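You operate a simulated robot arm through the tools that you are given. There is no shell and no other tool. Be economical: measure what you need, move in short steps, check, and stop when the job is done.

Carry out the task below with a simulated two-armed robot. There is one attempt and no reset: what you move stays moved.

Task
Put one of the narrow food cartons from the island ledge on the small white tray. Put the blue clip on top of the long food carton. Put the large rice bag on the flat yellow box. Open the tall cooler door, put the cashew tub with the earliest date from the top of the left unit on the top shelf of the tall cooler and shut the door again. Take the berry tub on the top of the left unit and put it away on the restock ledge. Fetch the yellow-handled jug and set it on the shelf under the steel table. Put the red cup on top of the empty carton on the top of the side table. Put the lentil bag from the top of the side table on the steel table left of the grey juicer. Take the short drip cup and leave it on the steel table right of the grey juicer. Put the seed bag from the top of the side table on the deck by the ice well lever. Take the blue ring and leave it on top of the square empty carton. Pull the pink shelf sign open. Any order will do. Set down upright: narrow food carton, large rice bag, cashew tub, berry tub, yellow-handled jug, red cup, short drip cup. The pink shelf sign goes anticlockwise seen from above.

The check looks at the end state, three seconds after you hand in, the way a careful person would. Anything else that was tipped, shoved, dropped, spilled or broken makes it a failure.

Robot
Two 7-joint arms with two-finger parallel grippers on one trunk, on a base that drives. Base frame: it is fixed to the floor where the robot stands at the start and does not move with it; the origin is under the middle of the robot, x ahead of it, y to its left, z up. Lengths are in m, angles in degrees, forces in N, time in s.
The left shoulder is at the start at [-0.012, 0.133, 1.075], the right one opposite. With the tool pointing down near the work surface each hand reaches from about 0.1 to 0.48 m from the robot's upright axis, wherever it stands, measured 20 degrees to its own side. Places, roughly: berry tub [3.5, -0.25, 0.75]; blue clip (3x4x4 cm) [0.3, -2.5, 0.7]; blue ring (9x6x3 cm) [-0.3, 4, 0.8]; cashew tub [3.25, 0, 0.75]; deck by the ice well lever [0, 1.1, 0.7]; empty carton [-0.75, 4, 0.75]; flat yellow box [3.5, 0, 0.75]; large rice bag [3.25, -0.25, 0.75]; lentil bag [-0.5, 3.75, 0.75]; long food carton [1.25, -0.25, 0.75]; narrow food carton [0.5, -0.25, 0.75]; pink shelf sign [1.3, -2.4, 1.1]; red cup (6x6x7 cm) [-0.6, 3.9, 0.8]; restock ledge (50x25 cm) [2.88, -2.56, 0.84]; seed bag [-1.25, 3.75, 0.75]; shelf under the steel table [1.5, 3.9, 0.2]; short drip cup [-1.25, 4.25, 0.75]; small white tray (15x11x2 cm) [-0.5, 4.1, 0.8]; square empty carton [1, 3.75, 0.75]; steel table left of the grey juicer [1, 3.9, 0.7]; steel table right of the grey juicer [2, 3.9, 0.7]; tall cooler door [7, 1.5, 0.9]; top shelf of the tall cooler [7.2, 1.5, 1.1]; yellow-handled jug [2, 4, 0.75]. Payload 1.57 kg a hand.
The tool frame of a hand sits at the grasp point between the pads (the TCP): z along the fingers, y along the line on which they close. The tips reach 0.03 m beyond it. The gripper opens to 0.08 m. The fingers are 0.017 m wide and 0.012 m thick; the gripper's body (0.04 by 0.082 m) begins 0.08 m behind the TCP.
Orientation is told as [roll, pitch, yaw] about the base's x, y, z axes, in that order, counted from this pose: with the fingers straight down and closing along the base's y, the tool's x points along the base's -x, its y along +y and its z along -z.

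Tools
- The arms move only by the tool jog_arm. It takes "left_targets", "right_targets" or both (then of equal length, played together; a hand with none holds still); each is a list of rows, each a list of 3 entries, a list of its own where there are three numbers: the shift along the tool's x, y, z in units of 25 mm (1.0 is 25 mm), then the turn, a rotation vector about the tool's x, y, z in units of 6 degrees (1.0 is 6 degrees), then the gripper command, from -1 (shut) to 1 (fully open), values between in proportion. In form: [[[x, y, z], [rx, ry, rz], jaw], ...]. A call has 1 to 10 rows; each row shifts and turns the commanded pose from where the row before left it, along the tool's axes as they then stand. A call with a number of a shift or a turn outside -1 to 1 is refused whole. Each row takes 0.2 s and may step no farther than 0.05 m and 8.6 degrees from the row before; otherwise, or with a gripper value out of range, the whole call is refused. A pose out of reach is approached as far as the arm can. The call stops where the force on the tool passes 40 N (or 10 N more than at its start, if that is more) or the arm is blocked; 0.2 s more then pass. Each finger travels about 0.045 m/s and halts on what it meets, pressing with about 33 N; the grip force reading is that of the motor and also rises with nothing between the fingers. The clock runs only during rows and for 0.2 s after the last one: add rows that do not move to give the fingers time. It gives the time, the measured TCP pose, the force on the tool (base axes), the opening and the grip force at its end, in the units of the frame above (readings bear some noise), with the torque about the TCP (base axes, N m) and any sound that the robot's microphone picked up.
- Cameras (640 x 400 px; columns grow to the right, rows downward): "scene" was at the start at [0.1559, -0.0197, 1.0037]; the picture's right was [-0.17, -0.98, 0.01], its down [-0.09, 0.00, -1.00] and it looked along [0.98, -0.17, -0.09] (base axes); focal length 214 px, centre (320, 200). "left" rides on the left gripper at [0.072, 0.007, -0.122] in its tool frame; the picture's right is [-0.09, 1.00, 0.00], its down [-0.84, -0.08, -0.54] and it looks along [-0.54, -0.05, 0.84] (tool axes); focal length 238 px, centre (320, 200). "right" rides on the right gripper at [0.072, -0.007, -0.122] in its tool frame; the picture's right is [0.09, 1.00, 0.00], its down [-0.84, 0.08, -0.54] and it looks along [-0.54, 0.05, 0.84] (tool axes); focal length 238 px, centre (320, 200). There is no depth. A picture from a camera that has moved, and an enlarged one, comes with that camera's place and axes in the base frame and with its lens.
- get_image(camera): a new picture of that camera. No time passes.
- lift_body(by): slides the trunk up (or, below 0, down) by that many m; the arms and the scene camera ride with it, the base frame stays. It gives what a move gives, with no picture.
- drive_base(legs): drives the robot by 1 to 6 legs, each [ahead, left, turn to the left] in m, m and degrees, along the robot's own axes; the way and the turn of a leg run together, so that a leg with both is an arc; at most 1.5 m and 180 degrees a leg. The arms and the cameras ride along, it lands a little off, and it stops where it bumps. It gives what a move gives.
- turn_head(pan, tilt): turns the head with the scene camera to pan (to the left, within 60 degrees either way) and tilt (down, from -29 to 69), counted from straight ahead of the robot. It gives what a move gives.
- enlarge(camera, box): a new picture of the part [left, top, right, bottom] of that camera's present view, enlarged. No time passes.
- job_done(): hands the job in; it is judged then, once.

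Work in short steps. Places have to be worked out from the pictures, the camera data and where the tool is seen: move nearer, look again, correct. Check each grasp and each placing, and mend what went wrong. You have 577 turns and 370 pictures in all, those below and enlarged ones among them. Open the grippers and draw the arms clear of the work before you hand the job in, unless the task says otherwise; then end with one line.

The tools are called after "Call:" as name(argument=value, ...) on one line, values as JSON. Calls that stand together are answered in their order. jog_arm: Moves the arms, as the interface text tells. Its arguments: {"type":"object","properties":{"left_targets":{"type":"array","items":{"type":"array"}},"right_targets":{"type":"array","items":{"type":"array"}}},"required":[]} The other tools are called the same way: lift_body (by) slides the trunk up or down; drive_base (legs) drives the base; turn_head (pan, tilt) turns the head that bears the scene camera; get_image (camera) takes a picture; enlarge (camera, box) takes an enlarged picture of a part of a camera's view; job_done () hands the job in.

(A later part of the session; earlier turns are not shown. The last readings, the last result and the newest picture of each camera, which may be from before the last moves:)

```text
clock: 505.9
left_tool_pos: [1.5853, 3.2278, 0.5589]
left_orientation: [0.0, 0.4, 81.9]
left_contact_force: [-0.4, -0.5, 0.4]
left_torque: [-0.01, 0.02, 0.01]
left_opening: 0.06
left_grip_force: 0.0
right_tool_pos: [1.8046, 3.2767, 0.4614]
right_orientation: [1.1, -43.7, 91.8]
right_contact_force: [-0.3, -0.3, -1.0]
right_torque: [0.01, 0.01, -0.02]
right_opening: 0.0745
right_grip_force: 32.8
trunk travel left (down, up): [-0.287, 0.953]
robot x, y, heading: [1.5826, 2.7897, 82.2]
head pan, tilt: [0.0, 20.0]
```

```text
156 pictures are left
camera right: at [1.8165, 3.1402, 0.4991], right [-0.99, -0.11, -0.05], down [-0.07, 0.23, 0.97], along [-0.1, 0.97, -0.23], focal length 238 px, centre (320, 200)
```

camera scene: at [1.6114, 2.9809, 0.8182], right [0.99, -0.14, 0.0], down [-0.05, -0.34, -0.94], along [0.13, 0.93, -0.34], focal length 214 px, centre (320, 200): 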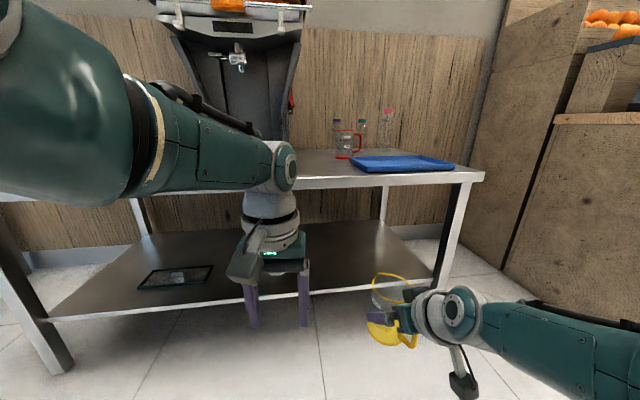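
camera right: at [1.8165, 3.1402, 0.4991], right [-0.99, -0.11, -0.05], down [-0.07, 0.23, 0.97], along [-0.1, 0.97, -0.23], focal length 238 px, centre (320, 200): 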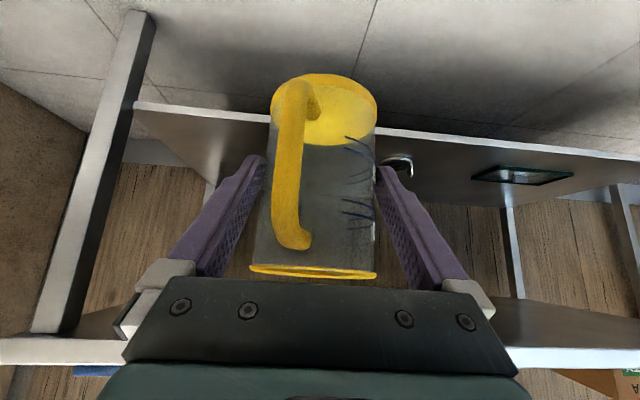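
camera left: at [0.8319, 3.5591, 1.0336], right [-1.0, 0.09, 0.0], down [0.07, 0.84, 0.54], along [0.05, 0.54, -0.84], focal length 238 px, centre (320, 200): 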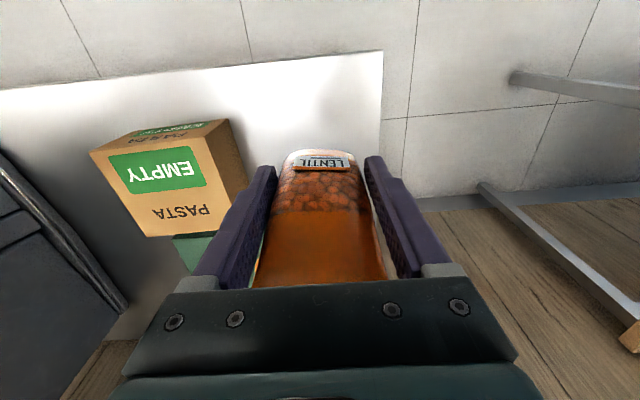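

The shelf is at z ≈ 0.214 with its front at y ≈ 3.61. The left arm would hit the table edge when I advance, so I retract it first.

Call:
jog_arm(left_targets=[[[0.9, 0, 0], [0, 0, 0], 0], [[0.9, 0, 0], [0, 0, 0], 0], [[0.9, 0, 0], [0, 0, 0], 0], [[0.9, 0, 0], [0, 0, 0], 0], [[0.9, 0, 0], [0, 0, 0], 0], [[0.9, 0, 0], [0, 0, 0], 0], [[0.9, 0, 0], [0, 0, 0], 0], [[0.9, 0, 0], [0, 0, 0], 0]])

Call:
lift_body(by=-0.145)

Call:
get_image(camera="scene")

```text
clock: 507.7
left_tool_pos: [1.6225, 3.1824, 0.5087]
left_orientation: [0.1, 0.4, 82.0]
left_contact_force: [0.6, -0.3, -0.9]
left_torque: [0.0, -0.04, 0.02]
left_opening: 0.0399
left_grip_force: 0.0
left hand out of reach, approached as far as the arm can: row 1, 2, 3, 4, 5, 6, 7, 8
right_tool_pos: [1.8038, 3.2775, 0.4609]
right_orientation: [1.1, -43.6, 91.8]
right_contact_force: [-0.6, 0.2, -1.4]
right_torque: [-0.03, -0.02, 0.02]
right_opening: 0.0745
right_grip_force: 33.3
trunk travel left (down, up): [-0.287, 0.953]
robot x, y, heading: [1.5841, 2.7869, 81.9]
head pan, tilt: [0.0, 20.0]
```

```text
clock: 509.4
left_tool_pos: [1.6231, 3.1824, 0.3646]
left_orientation: [0.2, 0.4, 81.9]
left_contact_force: [0.5, 0.3, -0.1]
left_torque: [-0.01, 0.02, 0.01]
left_opening: 0.0399
left_grip_force: 0.0
right_tool_pos: [1.8036, 3.2785, 0.3159]
right_orientation: [1.1, -43.8, 91.8]
right_contact_force: [0.2, -0.2, -0.9]
right_torque: [-0.04, -0.01, 0.03]
right_opening: 0.0747
right_grip_force: 33.2
trunk travel left (down, up): [-0.142, 1.098]
robot x, y, heading: [1.5829, 2.7866, 81.8]
head pan, tilt: [0.0, 20.0]
```

```text
155 pictures are left
camera scene: at [1.6114, 2.981, 0.6733], right [0.99, -0.14, 0.0], down [-0.05, -0.34, -0.94], along [0.13, 0.93, -0.34], focal length 214 px, centre (320, 200)
```

scene: 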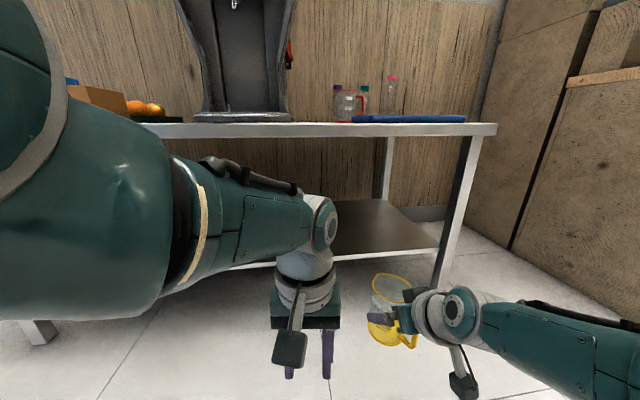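

I lower the left hand a little for clearance under the table edge and then advance in steps.

Call:
jog_arm(left_targets=[[[0, 0, 0.8], [0, 0, 0], 0], [[0, 0, 0.8], [0, 0, 0], 0]])

Call:
drive_base(legs=[[0.22, 0.03, 0]])

Call:
get_image(camera="scene")

Call:
get_image(camera="right")

```text
clock: 510.0
left_tool_pos: [1.614, 3.1692, 0.3307]
left_orientation: [0.0, 0.4, 82.0]
left_contact_force: [0.6, 0.6, -0.1]
left_torque: [0.02, 0.01, -0.02]
left_opening: 0.04
left_grip_force: 0.0
left hand out of reach, approached as far as the arm can: row 1, 2
right_tool_pos: [1.8027, 3.2766, 0.3153]
right_orientation: [1.1, -43.6, 91.8]
right_contact_force: [0.3, 0.5, -1.4]
right_torque: [-0.03, -0.02, -0.05]
right_opening: 0.0748
right_grip_force: 33.0
trunk travel left (down, up): [-0.142, 1.098]
robot x, y, heading: [1.5861, 2.7865, 81.8]
head pan, tilt: [0.0, 20.0]
```

```text
clock: 511.7
left_tool_pos: [1.6148, 3.3849, 0.3306]
left_orientation: [-0.1, 0.6, 81.8]
left_contact_force: [1.6, -0.8, -0.2]
left_torque: [0.0, -0.02, -0.01]
left_opening: 0.04
left_grip_force: 0.0
right_tool_pos: [1.8028, 3.4919, 0.3147]
right_orientation: [1.1, -43.5, 91.6]
right_contact_force: [0.5, 0.1, -1.7]
right_torque: [-0.02, 0.03, 0.01]
right_opening: 0.0746
right_grip_force: 33.2
trunk travel left (down, up): [-0.142, 1.098]
robot x, y, heading: [1.5875, 3.003, 81.7]
head pan, tilt: [0.0, 20.0]
```

```text
154 pictures are left
camera scene: at [1.6121, 3.1972, 0.6731], right [0.99, -0.14, 0.0], down [-0.05, -0.34, -0.94], along [0.13, 0.93, -0.34], focal length 214 px, centre (320, 200)
```

scene: 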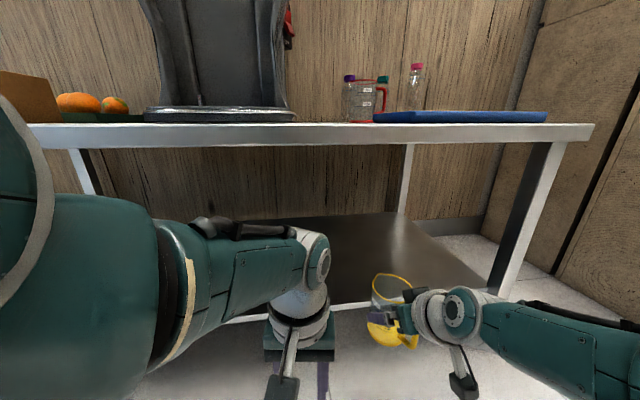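

```text
153 pictures are left
camera right: at [1.8176, 3.3554, 0.3535], right [-0.99, -0.11, -0.05], down [-0.07, 0.23, 0.97], along [-0.09, 0.97, -0.23], focal length 238 px, centre (320, 200)
```

right: 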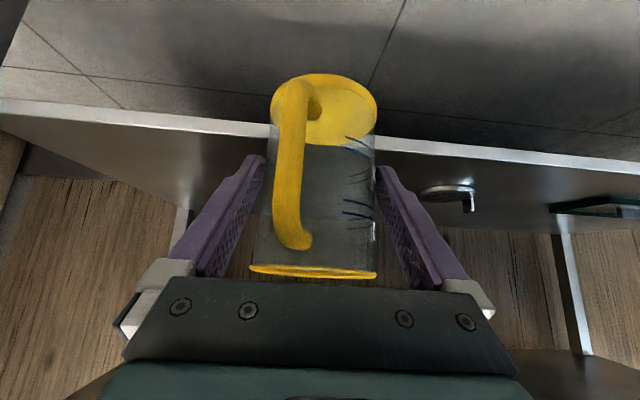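

Heights look right. I advance the remaining ~0.2 m.

Call:
drive_base(legs=[[0.12, 0.015, 0]])

Call:
drive_base(legs=[[0.085, 0.01, 0]])

Call:
get_image(camera="right")

Call:
get_image(camera="scene")

```text
clock: 512.9
left_tool_pos: [1.6168, 3.5041, 0.3305]
left_orientation: [-0.1, 0.5, 81.8]
left_contact_force: [-0.3, -0.8, -0.4]
left_torque: [0.01, 0.01, 0.02]
left_opening: 0.04
left_grip_force: 0.0
right_tool_pos: [1.8059, 3.6125, 0.3149]
right_orientation: [1.1, -43.6, 91.7]
right_contact_force: [-0.3, 0.2, -0.8]
right_torque: [-0.04, 0.0, -0.01]
right_opening: 0.0745
right_grip_force: 32.8
trunk travel left (down, up): [-0.142, 1.098]
robot x, y, heading: [1.5826, 3.1315, 82.0]
head pan, tilt: [0.0, 20.0]
```

```text
clock: 514.0
left_tool_pos: [1.6194, 3.5895, 0.3299]
left_orientation: [0.0, 0.6, 81.8]
left_contact_force: [-0.2, 0.7, -0.6]
left_torque: [-0.01, 0.0, -0.02]
left_opening: 0.04
left_grip_force: 0.2
right_tool_pos: [1.8074, 3.696, 0.3146]
right_orientation: [1.1, -43.5, 91.6]
right_contact_force: [-0.2, -0.5, -1.5]
right_torque: [0.01, 0.02, -0.01]
right_opening: 0.0742
right_grip_force: 32.6
trunk travel left (down, up): [-0.142, 1.098]
robot x, y, heading: [1.5862, 3.2113, 81.7]
head pan, tilt: [0.0, 20.0]
```

```text
152 pictures are left
camera right: at [1.8212, 3.5601, 0.3528], right [-0.99, -0.11, -0.05], down [-0.07, 0.23, 0.97], along [-0.1, 0.97, -0.24], focal length 238 px, centre (320, 200)
```

right: 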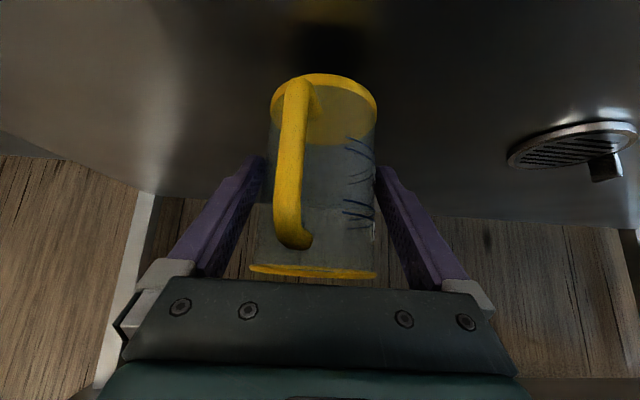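

```text
151 pictures are left
camera scene: at [1.6161, 3.4024, 0.673], right [0.99, -0.14, 0.0], down [-0.05, -0.34, -0.94], along [0.13, 0.93, -0.34], focal length 214 px, centre (320, 200)
```

scene: 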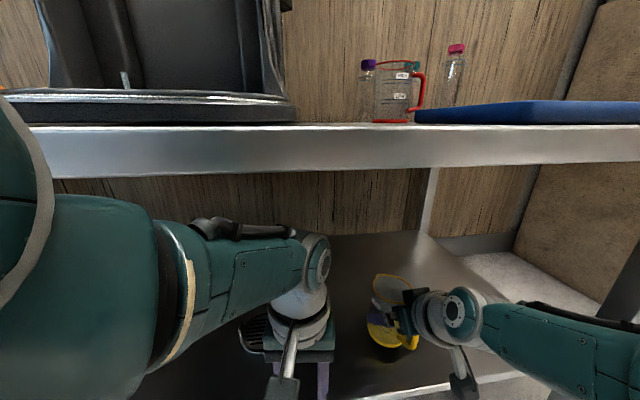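

The jug is over the shelf. I lower it gently with the trunk.

Call:
lift_body(by=-0.022)

Call:
lift_body(by=-0.01)

Call:
lift_body(by=-0.008)

```text
clock: 514.7
left_tool_pos: [1.6186, 3.5929, 0.3085]
left_orientation: [0.0, 0.4, 82.0]
left_contact_force: [-1.0, 1.5, 0.0]
left_torque: [-0.03, 0.0, 0.0]
left_opening: 0.0401
left_grip_force: 0.1
right_tool_pos: [1.8093, 3.6996, 0.2921]
right_orientation: [1.1, -43.6, 91.7]
right_contact_force: [0.4, 0.0, -0.8]
right_torque: [0.0, 0.01, 0.01]
right_opening: 0.0743
right_grip_force: 33.3
trunk travel left (down, up): [-0.12, 1.12]
robot x, y, heading: [1.587, 3.2153, 81.6]
head pan, tilt: [0.0, 20.0]
```

```text
clock: 515.2
left_tool_pos: [1.6193, 3.5927, 0.2991]
left_orientation: [0.0, 0.5, 81.9]
left_contact_force: [-0.4, 0.5, -0.6]
left_torque: [-0.02, 0.0, 0.0]
left_opening: 0.0398
left_grip_force: 0.1
right_tool_pos: [1.8083, 3.7038, 0.2868]
right_orientation: [1.0, -44.3, 91.9]
right_contact_force: [-3.1, -8.6, 31.5]
right_torque: [0.46, -0.01, 0.13]
right_opening: 0.0746
right_grip_force: 32.8
trunk travel left (down, up): [-0.11, 1.13]
robot x, y, heading: [1.5925, 3.2094, 81.8]
head pan, tilt: [0.0, 20.0]
```

```text
clock: 515.8
left_tool_pos: [1.6193, 3.5958, 0.2918]
left_orientation: [-0.1, 0.5, 81.9]
left_contact_force: [-0.7, 0.2, -0.9]
left_torque: [-0.01, -0.01, -0.01]
left_opening: 0.0399
left_grip_force: 0.0
right_tool_pos: [1.8077, 3.7053, 0.2787]
right_orientation: [1.1, -44.2, 91.8]
right_contact_force: [-2.8, -2.1, 29.2]
right_torque: [0.76, -0.12, 0.13]
right_opening: 0.0745
right_grip_force: 33.4
trunk travel left (down, up): [-0.102, 1.138]
robot x, y, heading: [1.5901, 3.2109, 81.9]
head pan, tilt: [0.0, 20.0]
```

Jug stands on the shelf. I open and withdraw exactly along the fingers.

Call:
jog_arm(right_targets=[[[-0.06, 0, -0.06], [0, 0, 0], 1], [[0, 0, 0], [0, 0, 0], 1], [[0, 0, 0], [0, 0, 0], 1], [[0.3, 0, -0.28], [0, 0, 0], 1], [[0.4, 0, -0.38], [0, 0, 0], 1], [[0.4, 0, -0.38], [0, 0, 0], 1]])

Call:
get_image(camera="right")

```text
clock: 517.2
left_tool_pos: [1.6197, 3.59, 0.2903]
left_orientation: [0.0, 0.5, 81.8]
left_contact_force: [0.4, -0.1, -0.6]
left_torque: [0.02, 0.02, -0.02]
left_opening: 0.0402
left_grip_force: 0.0
right_tool_pos: [1.8107, 3.6609, 0.2769]
right_orientation: [1.1, -43.5, 91.7]
right_contact_force: [0.2, -0.5, -0.4]
right_torque: [0.01, 0.02, -0.04]
right_opening: 0.0799
right_grip_force: 0.1
trunk travel left (down, up): [-0.102, 1.138]
robot x, y, heading: [1.587, 3.2135, 81.8]
head pan, tilt: [0.0, 20.0]
```

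```text
150 pictures are left
camera right: at [1.8232, 3.5231, 0.3152], right [-0.99, -0.11, -0.05], down [-0.07, 0.23, 0.97], along [-0.1, 0.97, -0.24], focal length 238 px, centre (320, 200)
```

right: 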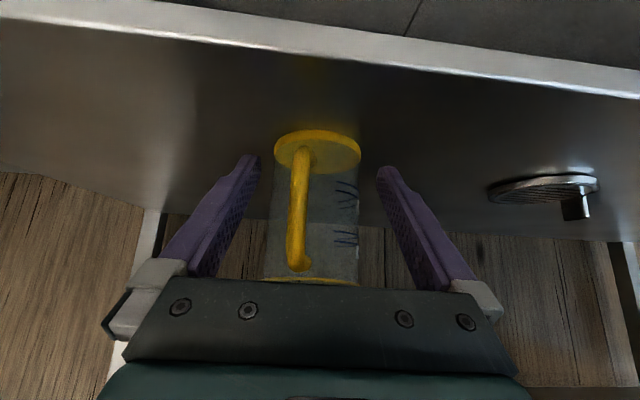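

Jug stays upright. I back the robot out from under the table.

Call:
drive_base(legs=[[-0.15, -0.026, 0], [-0.4, 0, 0]])

Call:
turn_head(pan=-10, tilt=20)

Call:
get_image(camera="scene")

```text
clock: 520.7
left_tool_pos: [1.5663, 3.0465, 0.2917]
left_orientation: [0.0, 0.4, 82.2]
left_contact_force: [-0.2, -0.2, -0.1]
left_torque: [0.0, 0.01, 0.0]
left_opening: 0.04
left_grip_force: 0.0
right_tool_pos: [1.757, 3.1171, 0.2777]
right_orientation: [1.1, -43.7, 91.9]
right_contact_force: [-0.2, 0.6, 0.8]
right_torque: [-0.02, 0.03, -0.01]
right_opening: 0.08
right_grip_force: 0.1
trunk travel left (down, up): [-0.102, 1.138]
robot x, y, heading: [1.5375, 2.6655, 82.0]
head pan, tilt: [0.0, 20.0]
```

```text
clock: 521.4
left_tool_pos: [1.5663, 3.045, 0.2907]
left_orientation: [0.0, 0.4, 82.2]
left_contact_force: [0.0, 0.6, -1.1]
left_torque: [0.0, 0.0, -0.02]
left_opening: 0.0401
left_grip_force: 0.1
right_tool_pos: [1.7557, 3.1149, 0.2774]
right_orientation: [1.1, -43.7, 91.9]
right_contact_force: [-1.0, -0.5, -0.3]
right_torque: [0.01, 0.02, 0.01]
right_opening: 0.0798
right_grip_force: 0.0
trunk travel left (down, up): [-0.102, 1.138]
robot x, y, heading: [1.5377, 2.6641, 82.3]
head pan, tilt: [-10.0, 20.0]
```

```text
149 pictures are left
camera scene: at [1.5795, 2.8539, 0.6333], right [0.95, -0.31, 0.0], down [-0.1, -0.33, -0.94], along [0.29, 0.89, -0.34], focal length 214 px, centre (320, 200)
```

scene: 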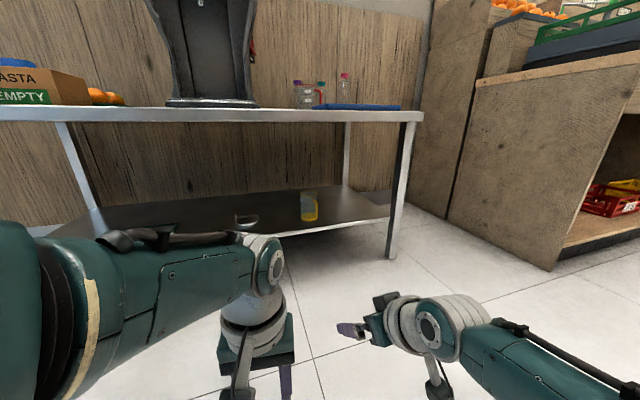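

The jug stands on the shelf. Next: drip cup and seed bag at the side table's left end. I raise the trunk, set the right hand straight down again, and drive there.

Call:
lift_body(by=0.4)

Call:
jog_arm(right_targets=[[[0, 0, 0], [0, 0.8, 0], 1], [[0, 0, 0], [0, 0.8, 0], 1], [[0, 0, 0], [0, 0.8, 0], 1], [[0, 0, 0], [0, 0.8, 0], 1], [[0, 0, 0], [0, 0.8, 0], 1], [[0, 0, 0], [0, 0.8, 0], 1], [[0, 0, 0], [0, 0.8, 0], 1], [[0, 0, 0], [0, 0.8, 0], 1], [[0, 0, 0], [0, 0.8, 0], 1]])

Call:
drive_base(legs=[[-0.1, 0, 8], [0, 1.3, 0], [0, 1.3, 0]])

Call:
turn_head(pan=0, tilt=25)

Call:
get_image(camera="scene")

```text
clock: 525.2
left_tool_pos: [1.5655, 3.0462, 0.6905]
left_orientation: [0.0, 0.5, 82.1]
left_contact_force: [0.1, 0.0, -0.8]
left_torque: [-0.02, 0.01, 0.0]
left_opening: 0.04
left_grip_force: 0.1
right_tool_pos: [1.7569, 3.1164, 0.6766]
right_orientation: [1.1, -43.6, 92.0]
right_contact_force: [0.6, 0.9, 0.0]
right_torque: [0.0, -0.01, 0.01]
right_opening: 0.0801
right_grip_force: 0.0
trunk travel left (down, up): [-0.502, 0.738]
robot x, y, heading: [1.5389, 2.6662, 82.4]
head pan, tilt: [-10.0, 20.0]
```

```text
clock: 527.2
left_tool_pos: [1.5653, 3.0454, 0.692]
left_orientation: [0.0, 0.5, 82.1]
left_contact_force: [0.5, -0.3, 0.7]
left_torque: [0.0, 0.0, 0.0]
left_opening: 0.0401
left_grip_force: 0.0
right_tool_pos: [1.7538, 3.0677, 0.7011]
right_orientation: [0.7, -0.4, 92.8]
right_contact_force: [0.0, 0.0, -0.7]
right_torque: [-0.02, 0.0, -0.02]
right_opening: 0.08
right_grip_force: 0.2
right hand out of reach, approached as far as the arm can: row 6, 7, 8, 9
trunk travel left (down, up): [-0.502, 0.738]
robot x, y, heading: [1.5342, 2.6654, 82.1]
head pan, tilt: [-10.0, 20.0]
```

```text
clock: 540.5
left_tool_pos: [-1.0631, 2.9483, 0.6902]
left_orientation: [0.0, 0.5, 89.2]
left_contact_force: [-0.7, -0.2, 0.2]
left_torque: [0.01, 0.02, 0.0]
left_opening: 0.04
left_grip_force: 0.1
right_tool_pos: [-0.8797, 2.9951, 0.7012]
right_orientation: [0.8, -0.3, 99.8]
right_contact_force: [-0.2, 0.7, -0.5]
right_torque: [0.01, -0.01, -0.04]
right_opening: 0.0798
right_grip_force: 0.0
trunk travel left (down, up): [-0.502, 0.738]
robot x, y, heading: [-1.0477, 2.5694, 88.9]
head pan, tilt: [-10.0, 20.0]
```

```text
clock: 541.3
left_tool_pos: [-1.063, 2.9494, 0.6904]
left_orientation: [0.0, 0.5, 89.2]
left_contact_force: [0.4, 0.1, 0.2]
left_torque: [-0.01, -0.01, 0.0]
left_opening: 0.0402
left_grip_force: 0.1
right_tool_pos: [-0.88, 2.9954, 0.7004]
right_orientation: [0.8, -0.5, 99.8]
right_contact_force: [0.6, -0.6, 1.1]
right_torque: [0.0, 0.0, 0.01]
right_opening: 0.0799
right_grip_force: 0.0
trunk travel left (down, up): [-0.502, 0.738]
robot x, y, heading: [-1.0444, 2.5665, 89.3]
head pan, tilt: [0.0, 25.0]
```

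```text
148 pictures are left
camera scene: at [-1.0424, 2.7617, 1.0252], right [1.0, -0.01, 0.0], down [-0.01, -0.42, -0.91], along [0.01, 0.91, -0.42], focal length 214 px, centre (320, 200)
```

scene: 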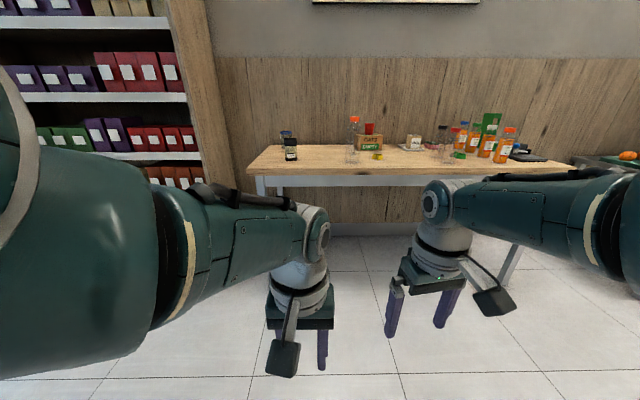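

I fix the right hand's yaw, raise the trunk, and position for the seed bag with the right hand.

Call:
jog_arm(right_targets=[[[0, 0, 0], [0.07, 0, 0.83], 1], [[0, 0, 0], [0.07, 0, 0.83], 1]])

Call:
lift_body(by=0.27)

Call:
drive_base(legs=[[0.75, 0.3, 0.5]])

Call:
turn_head(pan=-10, tilt=40)

Call:
get_image(camera="scene")

Call:
get_image(camera="right")

```text
clock: 541.9
left_tool_pos: [-1.0638, 2.9487, 0.6911]
left_orientation: [0.0, 0.5, 89.1]
left_contact_force: [0.9, -0.1, -1.1]
left_torque: [-0.02, 0.02, 0.02]
left_opening: 0.0402
left_grip_force: 0.0
right_tool_pos: [-0.8796, 2.9948, 0.7005]
right_orientation: [0.1, -0.3, 89.8]
right_contact_force: [-0.3, 0.7, -0.6]
right_torque: [0.0, 0.02, 0.0]
right_opening: 0.0799
right_grip_force: 0.1
trunk travel left (down, up): [-0.502, 0.738]
robot x, y, heading: [-1.0487, 2.5654, 89.2]
head pan, tilt: [0.0, 25.0]
```

```text
clock: 544.6
left_tool_pos: [-1.064, 2.9486, 0.9604]
left_orientation: [0.1, 0.5, 89.2]
left_contact_force: [-0.3, -0.5, 0.6]
left_torque: [-0.02, -0.02, 0.01]
left_opening: 0.0399
left_grip_force: 0.1
right_tool_pos: [-0.8802, 2.9946, 0.9708]
right_orientation: [0.0, -0.2, 89.8]
right_contact_force: [0.0, 1.1, -0.1]
right_torque: [-0.02, 0.02, 0.03]
right_opening: 0.0802
right_grip_force: 0.0
trunk travel left (down, up): [-0.772, 0.468]
robot x, y, heading: [-1.044, 2.5663, 89.2]
head pan, tilt: [0.0, 25.0]
```

```text
clock: 549.0
left_tool_pos: [-1.3698, 3.7097, 0.9608]
left_orientation: [-0.1, 0.5, 90.2]
left_contact_force: [-0.7, 0.1, 0.0]
left_torque: [0.01, -0.03, 0.0]
left_opening: 0.0401
left_grip_force: 0.0
right_tool_pos: [-1.1857, 3.7597, 0.9713]
right_orientation: [0.0, -0.2, 90.9]
right_contact_force: [1.0, 0.4, 0.3]
right_torque: [-0.01, 0.04, 0.01]
right_opening: 0.0802
right_grip_force: 0.1
trunk travel left (down, up): [-0.772, 0.468]
robot x, y, heading: [-1.344, 3.335, 90.3]
head pan, tilt: [0.0, 25.0]
```

```text
clock: 549.8
left_tool_pos: [-1.369, 3.7109, 0.9603]
left_orientation: [0.0, 0.5, 90.2]
left_contact_force: [-0.4, 0.0, 0.2]
left_torque: [0.0, -0.02, -0.01]
left_opening: 0.0402
left_grip_force: 0.0
right_tool_pos: [-1.1858, 3.7596, 0.9714]
right_orientation: [0.0, -0.3, 90.9]
right_contact_force: [0.2, -0.6, -0.4]
right_torque: [-0.01, 0.01, 0.0]
right_opening: 0.08
right_grip_force: 0.0
trunk travel left (down, up): [-0.772, 0.468]
robot x, y, heading: [-1.3451, 3.3338, 90.3]
head pan, tilt: [-10.0, 40.0]
```

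```text
147 pictures are left
camera scene: at [-1.3292, 3.5157, 1.272], right [0.99, -0.17, 0.0], down [-0.11, -0.63, -0.77], along [0.13, 0.76, -0.64], focal length 214 px, centre (320, 200)
```

scene: 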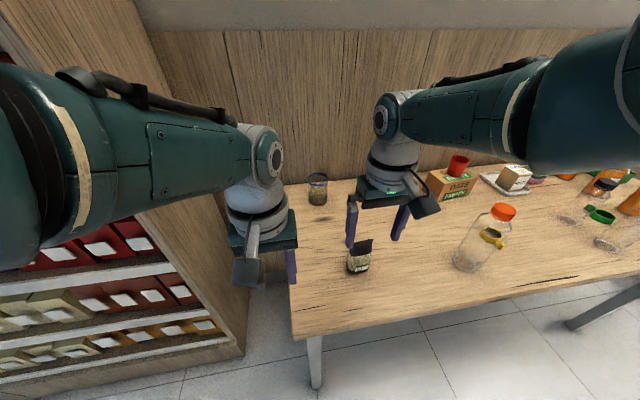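

```text
146 pictures are left
camera right: at [-1.1775, 3.6862, 1.0925], right [-0.99, -0.11, 0.0], down [-0.09, 0.83, 0.55], along [-0.06, 0.54, -0.84], focal length 238 px, centre (320, 200)
```

right: 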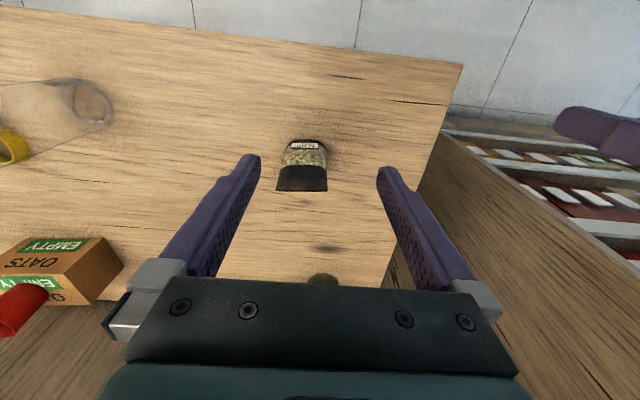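

Seed bag at (-1.171, 3.82). I centre over it and descend.

Call:
jog_arm(right_targets=[[[-0.8, -0.2, 0], [0, 0, 0], 1], [[-0.8, -0.2, 0], [0, 0, 0], 1], [[-0.8, -0.2, 0], [0, 0, 0], 1], [[0, 0, 1], [0, 0, 0], 1], [[0, 0, 1], [0, 0, 0], 1], [[0, 0, 1], [0, 0, 0], 1], [[0, 0, 0], [0, 0, 0], 1]])

Call:
get_image(camera="right")

```text
clock: 551.4
left_tool_pos: [-1.3676, 3.7111, 0.9599]
left_orientation: [-0.1, 0.5, 90.2]
left_contact_force: [0.2, -0.3, 0.3]
left_torque: [-0.03, -0.03, 0.01]
left_opening: 0.04
left_grip_force: 0.0
right_tool_pos: [-1.1677, 3.743, 0.9424]
right_orientation: [0.0, -0.3, 90.9]
right_contact_force: [0.2, -0.6, 0.7]
right_torque: [0.01, -0.02, 0.01]
right_opening: 0.0801
right_grip_force: 0.0
right hand out of reach, approached as far as the arm can: row 1, 2, 3, 4, 5, 6
trunk travel left (down, up): [-0.772, 0.468]
robot x, y, heading: [-1.3449, 3.3303, 90.2]
head pan, tilt: [-10.0, 40.0]
```

```text
145 pictures are left
camera right: at [-1.1604, 3.6689, 1.064], right [-0.99, -0.11, 0.0], down [-0.09, 0.83, 0.55], along [-0.06, 0.54, -0.84], focal length 238 px, centre (320, 200)
```

right: 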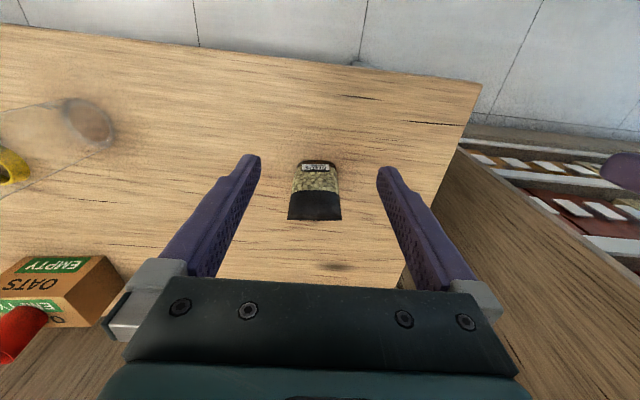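

Call:
drive_base(legs=[[0.077, 0.002, 0]])

Call:
lift_body(by=-0.09)

Call:
get_image(camera="right")

```text
clock: 552.4
left_tool_pos: [-1.3702, 3.7882, 0.9596]
left_orientation: [0.1, 0.6, 90.2]
left_contact_force: [-0.3, -0.2, -0.2]
left_torque: [-0.02, 0.01, 0.0]
left_opening: 0.0397
left_grip_force: 0.1
right_tool_pos: [-1.1709, 3.8187, 0.9425]
right_orientation: [-0.1, -0.2, 90.8]
right_contact_force: [0.2, 0.5, -0.1]
right_torque: [0.02, -0.01, -0.02]
right_opening: 0.0801
right_grip_force: 0.0
trunk travel left (down, up): [-0.772, 0.468]
robot x, y, heading: [-1.3464, 3.4061, 90.3]
head pan, tilt: [-10.0, 40.0]
```

```text
clock: 553.7
left_tool_pos: [-1.3709, 3.787, 0.8695]
left_orientation: [0.1, 0.6, 90.1]
left_contact_force: [-0.7, 0.3, -0.4]
left_torque: [-0.02, 0.03, 0.01]
left_opening: 0.04
left_grip_force: 0.1
right_tool_pos: [-1.1696, 3.8193, 0.8524]
right_orientation: [0.0, -0.4, 90.7]
right_contact_force: [-0.7, -0.3, -0.3]
right_torque: [0.0, -0.03, 0.03]
right_opening: 0.08
right_grip_force: 0.0
trunk travel left (down, up): [-0.682, 0.558]
robot x, y, heading: [-1.3475, 3.405, 90.2]
head pan, tilt: [-10.0, 40.0]
```

```text
144 pictures are left
camera right: at [-1.162, 3.7453, 0.9742], right [-0.99, -0.11, 0.0], down [-0.09, 0.83, 0.55], along [-0.06, 0.54, -0.84], focal length 238 px, centre (320, 200)
```

right: 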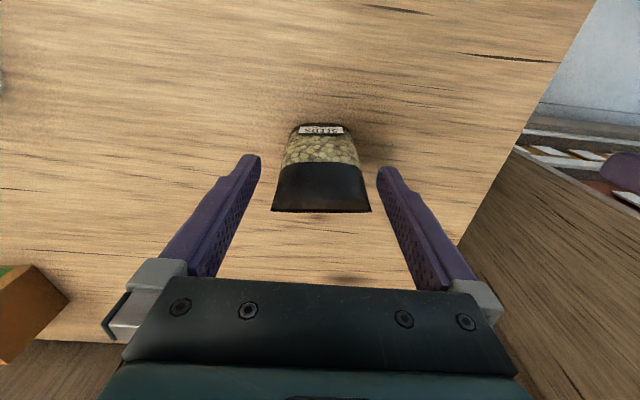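

Centred. I lower the remaining 5 cm and grip.

Call:
lift_body(by=-0.05)

Call:
jog_arm(right_targets=[[[0, 0, 0], [0, 0, 0], 0.6], [[0, 0, 0], [0, 0, 0], 0], [[0, 0, 0], [0, 0, 0], -0.5], [[0, 0, 0], [0, 0, 0], -0.5], [[0, 0, 0], [0, 0, 0], -0.5]])

Call:
lift_body(by=0.14)

Call:
get_image(camera="right")

```text
clock: 554.6
left_tool_pos: [-1.3699, 3.7876, 0.8207]
left_orientation: [0.0, 0.6, 90.2]
left_contact_force: [-0.1, 0.5, -1.0]
left_torque: [0.03, 0.0, -0.01]
left_opening: 0.0399
left_grip_force: 0.0
right_tool_pos: [-1.1691, 3.8192, 0.8029]
right_orientation: [0.0, -0.4, 90.8]
right_contact_force: [1.0, 0.0, 0.0]
right_torque: [0.01, -0.01, -0.02]
right_opening: 0.08
right_grip_force: 0.1
trunk travel left (down, up): [-0.632, 0.608]
robot x, y, heading: [-1.3427, 3.4089, 90.2]
head pan, tilt: [-10.0, 40.0]
```

```text
clock: 555.8
left_tool_pos: [-1.3701, 3.7873, 0.8195]
left_orientation: [0.0, 0.5, 90.2]
left_contact_force: [0.7, 1.0, 0.3]
left_torque: [0.02, 0.01, 0.0]
left_opening: 0.0399
left_grip_force: 0.2
right_tool_pos: [-1.1692, 3.8182, 0.8022]
right_orientation: [-0.1, -0.1, 90.9]
right_contact_force: [0.3, -0.6, 1.8]
right_torque: [0.01, -0.03, -0.01]
right_opening: 0.0601
right_grip_force: 32.7
trunk travel left (down, up): [-0.632, 0.608]
robot x, y, heading: [-1.3436, 3.4079, 90.3]
head pan, tilt: [-10.0, 40.0]
```

```text
clock: 557.5
left_tool_pos: [-1.3699, 3.788, 0.9602]
left_orientation: [0.1, 0.6, 90.2]
left_contact_force: [-0.2, -0.4, -0.3]
left_torque: [0.0, -0.01, -0.01]
left_opening: 0.0398
left_grip_force: 0.0
right_tool_pos: [-1.169, 3.8192, 0.9426]
right_orientation: [0.0, -0.2, 90.8]
right_contact_force: [0.2, -0.4, -0.1]
right_torque: [-0.01, -0.02, -0.04]
right_opening: 0.0601
right_grip_force: 33.2
trunk travel left (down, up): [-0.772, 0.468]
robot x, y, heading: [-1.3439, 3.408, 90.0]
head pan, tilt: [-10.0, 40.0]
```

```text
143 pictures are left
camera right: at [-1.1621, 3.7451, 1.064], right [-0.99, -0.11, 0.0], down [-0.09, 0.83, 0.55], along [-0.06, 0.54, -0.84], focal length 238 px, centre (320, 200)
```

right: 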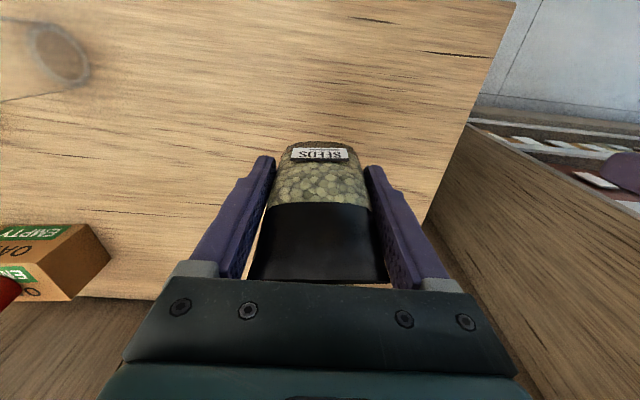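

Seeds held. I move in for the drip cup with the left hand.

Call:
drive_base(legs=[[0, -0.14, 0], [0.22, 0, 0]])

Call:
get_image(camera="left")

Call:
get_image(camera="scene")

```text
clock: 560.1
left_tool_pos: [-1.2292, 4.0073, 0.9604]
left_orientation: [0.0, 0.7, 90.1]
left_contact_force: [0.7, 0.1, 0.1]
left_torque: [0.0, 0.0, -0.02]
left_opening: 0.04
left_grip_force: 0.1
right_tool_pos: [-1.0277, 4.0386, 0.9418]
right_orientation: [0.0, -0.2, 90.6]
right_contact_force: [0.0, 0.3, -0.4]
right_torque: [-0.05, -0.01, 0.02]
right_opening: 0.0599
right_grip_force: 33.0
trunk travel left (down, up): [-0.772, 0.468]
robot x, y, heading: [-1.2074, 3.6248, 89.9]
head pan, tilt: [-10.0, 40.0]
```

```text
142 pictures are left
camera left: at [-1.2363, 3.9365, 1.0821], right [-1.0, 0.09, 0.0], down [0.08, 0.84, 0.53], along [0.05, 0.53, -0.85], focal length 238 px, centre (320, 200)
```

left: 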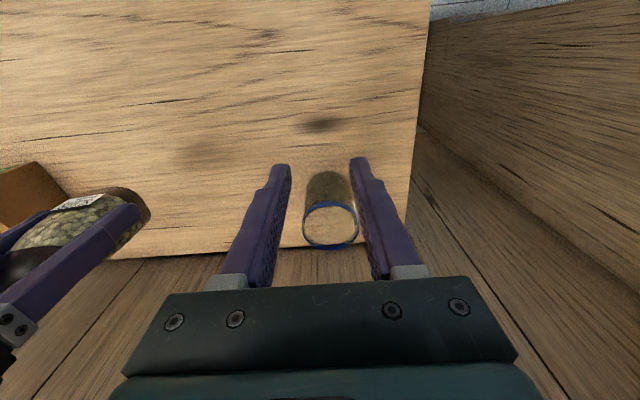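

```text
141 pictures are left
camera scene: at [-1.1906, 3.8123, 1.2719], right [0.98, -0.17, 0.0], down [-0.11, -0.63, -0.77], along [0.13, 0.75, -0.64], focal length 214 px, centre (320, 200)
```

scene: 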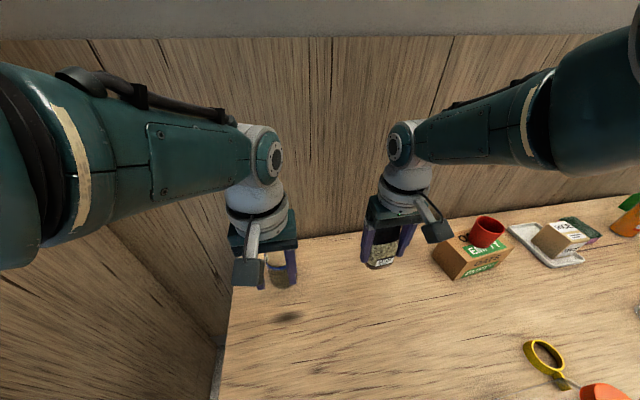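

Drip cup: axis ≈ (-1.229, 4.116), rim z 0.85, Ø ≈ 6.7 cm. I open the left hand, move over it, and lower by 10 cm.

Call:
jog_arm(left_targets=[[[0, 0, 0], [0, 0, 0], 1], [[0, 0, 0], [0, 0, 0], 1], [[0, 0, 0], [0, 0, 0], 1]])

Call:
drive_base(legs=[[0.108, 0, 0]])

Call:
get_image(camera="left")

```text
clock: 560.9
left_tool_pos: [-1.2288, 4.0065, 0.9599]
left_orientation: [0.0, 0.6, 90.0]
left_contact_force: [0.3, 0.4, 0.0]
left_torque: [0.01, 0.0, -0.02]
left_opening: 0.0799
left_grip_force: 0.0
right_tool_pos: [-1.028, 4.0388, 0.9431]
right_orientation: [-0.1, -0.2, 90.7]
right_contact_force: [0.1, 0.2, -1.6]
right_torque: [-0.05, -0.02, 0.02]
right_opening: 0.06
right_grip_force: 33.0
trunk travel left (down, up): [-0.772, 0.468]
robot x, y, heading: [-1.2034, 3.6245, 89.9]
head pan, tilt: [-10.0, 40.0]
```

```text
clock: 562.1
left_tool_pos: [-1.2291, 4.1159, 0.96]
left_orientation: [0.0, 0.6, 90.0]
left_contact_force: [-0.4, -0.3, 0.2]
left_torque: [0.02, -0.02, 0.0]
left_opening: 0.0798
left_grip_force: 0.0
right_tool_pos: [-1.0291, 4.1462, 0.9417]
right_orientation: [0.1, -0.2, 90.7]
right_contact_force: [0.1, 0.2, 0.3]
right_torque: [0.02, 0.01, -0.01]
right_opening: 0.0601
right_grip_force: 32.9
trunk travel left (down, up): [-0.772, 0.468]
robot x, y, heading: [-1.2037, 3.7367, 90.0]
head pan, tilt: [-10.0, 40.0]
```

```text
140 pictures are left
camera left: at [-1.2363, 4.0447, 1.082], right [-1.0, 0.09, 0.0], down [0.08, 0.84, 0.53], along [0.05, 0.53, -0.85], focal length 238 px, centre (320, 200)
```

left: 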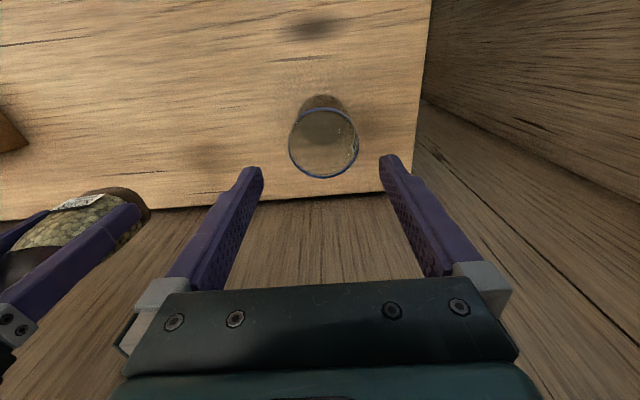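

Call:
jog_arm(left_targets=[[[-0.25, 0.15, 0], [0, 0, 0], 1], [[0, 0, 0], [0, 0, 0], 1]])

Call:
lift_body(by=-0.06)

Call:
get_image(camera="left")

```text
clock: 562.7
left_tool_pos: [-1.2347, 4.1195, 0.9612]
left_orientation: [-0.1, 0.6, 89.9]
left_contact_force: [0.0, -0.6, 0.1]
left_torque: [0.0, 0.0, 0.01]
left_opening: 0.0799
left_grip_force: 0.1
right_tool_pos: [-1.0285, 4.1471, 0.9421]
right_orientation: [0.1, -0.2, 90.7]
right_contact_force: [0.4, -1.0, -0.3]
right_torque: [-0.02, -0.02, 0.01]
right_opening: 0.06
right_grip_force: 33.9
trunk travel left (down, up): [-0.772, 0.468]
robot x, y, heading: [-1.2042, 3.7379, 90.2]
head pan, tilt: [-10.0, 40.0]
```

```text
clock: 563.7
left_tool_pos: [-1.235, 4.1197, 0.9019]
left_orientation: [0.0, 0.6, 90.0]
left_contact_force: [-0.3, -0.9, 0.4]
left_torque: [-0.01, -0.04, -0.01]
left_opening: 0.08
left_grip_force: 0.1
right_tool_pos: [-1.0282, 4.1475, 0.8819]
right_orientation: [0.0, -0.3, 90.7]
right_contact_force: [0.0, 0.2, -1.0]
right_torque: [0.0, -0.01, 0.0]
right_opening: 0.06
right_grip_force: 33.1
trunk travel left (down, up): [-0.712, 0.528]
robot x, y, heading: [-1.2047, 3.7336, 90.2]
head pan, tilt: [-10.0, 40.0]
```

```text
139 pictures are left
camera left: at [-1.2415, 4.0491, 1.0232], right [-1.0, 0.09, 0.0], down [0.08, 0.84, 0.53], along [0.05, 0.53, -0.85], focal length 238 px, centre (320, 200)
```

left: 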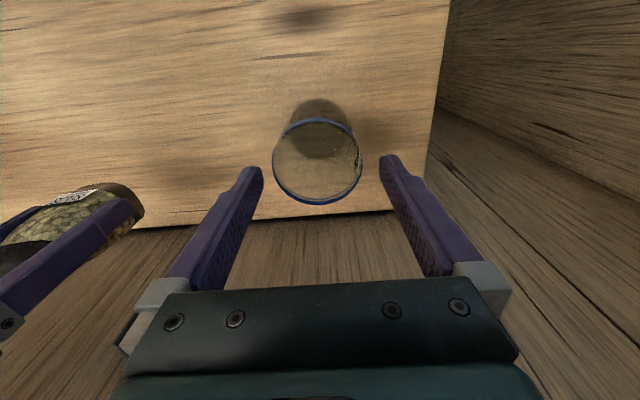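

Well centred. I lower further: 4 cm by trunk (the seed bag stays clear), the rest with the arm.

Call:
lift_body(by=-0.045)

Call:
jog_arm(left_targets=[[[0, -0.08, 0.5], [0, 0, 0], 1], [[0, 0, 0.6], [0, 0, 0], 1], [[0, 0, 0.5], [0, 0, 0], 1], [[0, 0, 0], [0, 0, 0], 1]])

Call:
get_image(camera="left")

```text
clock: 564.5
left_tool_pos: [-1.2344, 4.1201, 0.8573]
left_orientation: [0.1, 0.5, 89.9]
left_contact_force: [-0.4, 1.0, 0.6]
left_torque: [0.03, -0.01, 0.02]
left_opening: 0.0797
left_grip_force: 0.0
right_tool_pos: [-1.0282, 4.1464, 0.8374]
right_orientation: [0.0, -0.3, 90.7]
right_contact_force: [0.3, 0.5, -1.0]
right_torque: [-0.04, -0.01, 0.0]
right_opening: 0.0599
right_grip_force: 33.3
trunk travel left (down, up): [-0.667, 0.573]
robot x, y, heading: [-1.2003, 3.7379, 90.1]
head pan, tilt: [-10.0, 40.0]
```

```text
clock: 565.5
left_tool_pos: [-1.2398, 4.1084, 0.8363]
left_orientation: [0.1, 0.5, 90.2]
left_contact_force: [1.7, 0.3, -0.2]
left_torque: [0.03, 0.01, 0.02]
left_opening: 0.0803
left_grip_force: 0.1
left hand out of reach, approached as far as the arm can: row 1, 2, 3
right_tool_pos: [-1.0288, 4.1467, 0.8377]
right_orientation: [0.0, -0.1, 90.7]
right_contact_force: [-0.1, -0.7, -2.0]
right_torque: [0.0, 0.0, -0.02]
right_opening: 0.0598
right_grip_force: 33.1
trunk travel left (down, up): [-0.667, 0.573]
robot x, y, heading: [-1.2072, 3.7337, 89.8]
head pan, tilt: [-10.0, 40.0]
```

```text
138 pictures are left
camera left: at [-1.2469, 4.0371, 0.9598], right [-1.0, 0.09, 0.0], down [0.08, 0.84, 0.53], along [0.05, 0.53, -0.85], focal length 238 px, centre (320, 200)
```

left: 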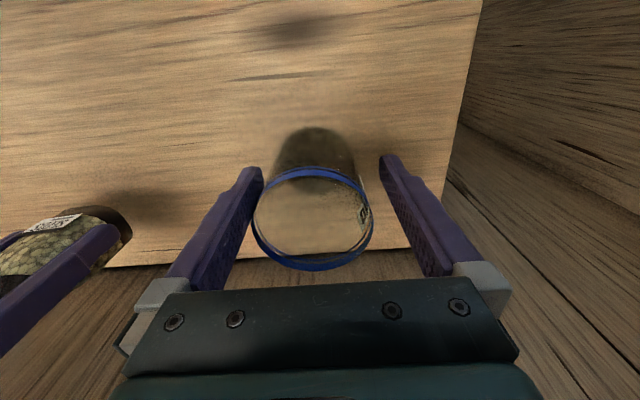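

I correct the small drift with the base and grip.

Call:
drive_base(legs=[[0.012, -0.005, 0]])

Call:
lift_body(by=-0.012)

Call:
get_image(camera="left")

```text
clock: 566.3
left_tool_pos: [-1.2356, 4.1196, 0.8376]
left_orientation: [0.0, 0.6, 90.1]
left_contact_force: [-0.4, -0.3, 0.5]
left_torque: [0.0, 0.01, 0.02]
left_opening: 0.08
left_grip_force: 0.1
right_tool_pos: [-1.0244, 4.157, 0.8373]
right_orientation: [0.0, -0.2, 90.8]
right_contact_force: [-0.3, -0.4, 0.0]
right_torque: [0.0, 0.02, -0.03]
right_opening: 0.06
right_grip_force: 33.0
trunk travel left (down, up): [-0.667, 0.573]
robot x, y, heading: [-1.1989, 3.7503, 89.8]
head pan, tilt: [-10.0, 40.0]
```

```text
clock: 566.9
left_tool_pos: [-1.2348, 4.1209, 0.8255]
left_orientation: [0.0, 0.5, 90.2]
left_contact_force: [-0.2, 0.2, 0.5]
left_torque: [0.01, 0.01, -0.03]
left_opening: 0.08
left_grip_force: 0.0
right_tool_pos: [-1.0227, 4.1584, 0.8257]
right_orientation: [0.0, -0.1, 90.7]
right_contact_force: [0.6, -0.2, -1.0]
right_torque: [0.01, -0.02, 0.01]
right_opening: 0.0598
right_grip_force: 33.3
trunk travel left (down, up): [-0.655, 0.585]
robot x, y, heading: [-1.1987, 3.7493, 89.7]
head pan, tilt: [-10.0, 40.0]
```

```text
137 pictures are left
camera left: at [-1.2419, 4.0491, 0.9478], right [-1.0, 0.09, 0.0], down [0.08, 0.84, 0.53], along [0.05, 0.53, -0.85], focal length 238 px, centre (320, 200)
```

left: 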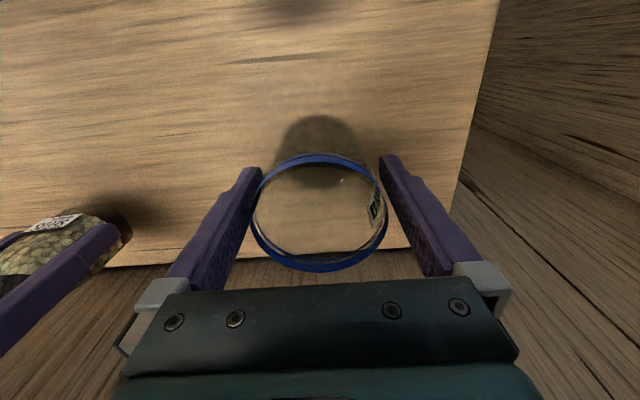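

Call:
jog_arm(left_targets=[[[0, 0, 0], [0, 0, 0], 0.8], [[0, 0, 0], [0, 0, 0], 0.5], [[0, 0, 0], [0, 0, 0], 0.2], [[0, 0, 0], [0, 0, 0], -0.2]])

Call:
lift_body(by=0.17)

Call:
get_image(camera="left")

```text
clock: 567.9
left_tool_pos: [-1.2348, 4.1202, 0.8255]
left_orientation: [-0.1, 0.6, 90.1]
left_contact_force: [0.1, -0.8, 0.0]
left_torque: [0.0, 0.04, -0.03]
left_opening: 0.0681
left_grip_force: 33.0
right_tool_pos: [-1.023, 4.1586, 0.8249]
right_orientation: [-0.1, -0.3, 90.7]
right_contact_force: [0.2, 0.1, -1.0]
right_torque: [-0.04, 0.03, -0.01]
right_opening: 0.0596
right_grip_force: 33.3
trunk travel left (down, up): [-0.655, 0.585]
robot x, y, heading: [-1.2013, 3.7448, 89.7]
head pan, tilt: [-10.0, 40.0]
```

```text
clock: 569.8
left_tool_pos: [-1.2353, 4.1206, 0.9955]
left_orientation: [0.0, 0.6, 89.9]
left_contact_force: [1.0, 0.5, -1.1]
left_torque: [0.01, -0.01, -0.01]
left_opening: 0.0677
left_grip_force: 33.5
right_tool_pos: [-1.0232, 4.1576, 0.995]
right_orientation: [0.0, -0.3, 90.7]
right_contact_force: [0.2, 0.0, -0.5]
right_torque: [-0.03, 0.01, -0.04]
right_opening: 0.06
right_grip_force: 32.5
trunk travel left (down, up): [-0.825, 0.415]
robot x, y, heading: [-1.2016, 3.7484, 90.2]
head pan, tilt: [-10.0, 40.0]
```

```text
136 pictures are left
camera left: at [-1.2419, 4.0489, 1.1177], right [-1.0, 0.09, 0.0], down [0.08, 0.84, 0.53], along [0.05, 0.53, -0.85], focal length 238 px, centre (320, 200)
```

left: 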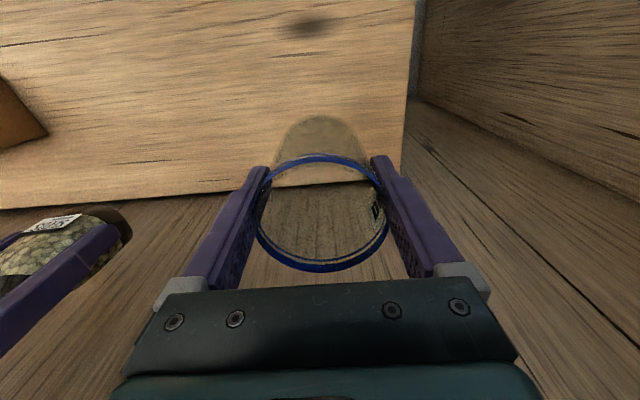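

Cup held. I drive to the right part of the steel table.

Call:
drive_base(legs=[[-0.85, 0, 0], [0, -1.45, 0], [0, -1.45, 0]])

Call:
turn_head(pan=0, tilt=35)

Call:
get_image(camera="scene")

```text
clock: 587.9
left_tool_pos: [1.6737, 3.2042, 0.9951]
left_orientation: [-0.1, 0.6, 87.7]
left_contact_force: [0.9, -0.1, -0.8]
left_torque: [0.02, 0.03, 0.0]
left_opening: 0.0679
left_grip_force: 33.7
right_tool_pos: [1.8872, 3.2346, 0.9947]
right_orientation: [0.0, -0.1, 88.3]
right_contact_force: [0.8, 0.0, -0.3]
right_torque: [0.01, 0.01, 0.0]
right_opening: 0.0595
right_grip_force: 33.1
trunk travel left (down, up): [-0.825, 0.415]
robot x, y, heading: [1.693, 2.8306, 87.6]
head pan, tilt: [-10.0, 40.0]
```

```text
clock: 588.7
left_tool_pos: [1.6736, 3.2055, 0.9961]
left_orientation: [0.0, 0.6, 87.8]
left_contact_force: [-0.2, 0.2, -0.1]
left_torque: [0.02, 0.0, 0.0]
left_opening: 0.0679
left_grip_force: 33.1
right_tool_pos: [1.8857, 3.2353, 0.9959]
right_orientation: [0.0, -0.3, 88.5]
right_contact_force: [0.3, -0.1, -1.4]
right_torque: [-0.01, -0.01, 0.0]
right_opening: 0.0597
right_grip_force: 32.7
trunk travel left (down, up): [-0.825, 0.415]
robot x, y, heading: [1.6936, 2.8358, 87.5]
head pan, tilt: [0.0, 35.0]
```

```text
135 pictures are left
camera scene: at [1.7005, 3.0209, 1.3324], right [1.0, -0.04, 0.0], down [-0.02, -0.57, -0.82], along [0.03, 0.82, -0.57], focal length 214 px, centre (320, 200)
```

scene: 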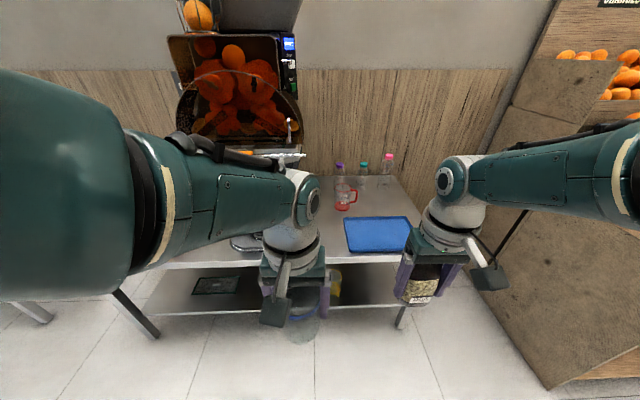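

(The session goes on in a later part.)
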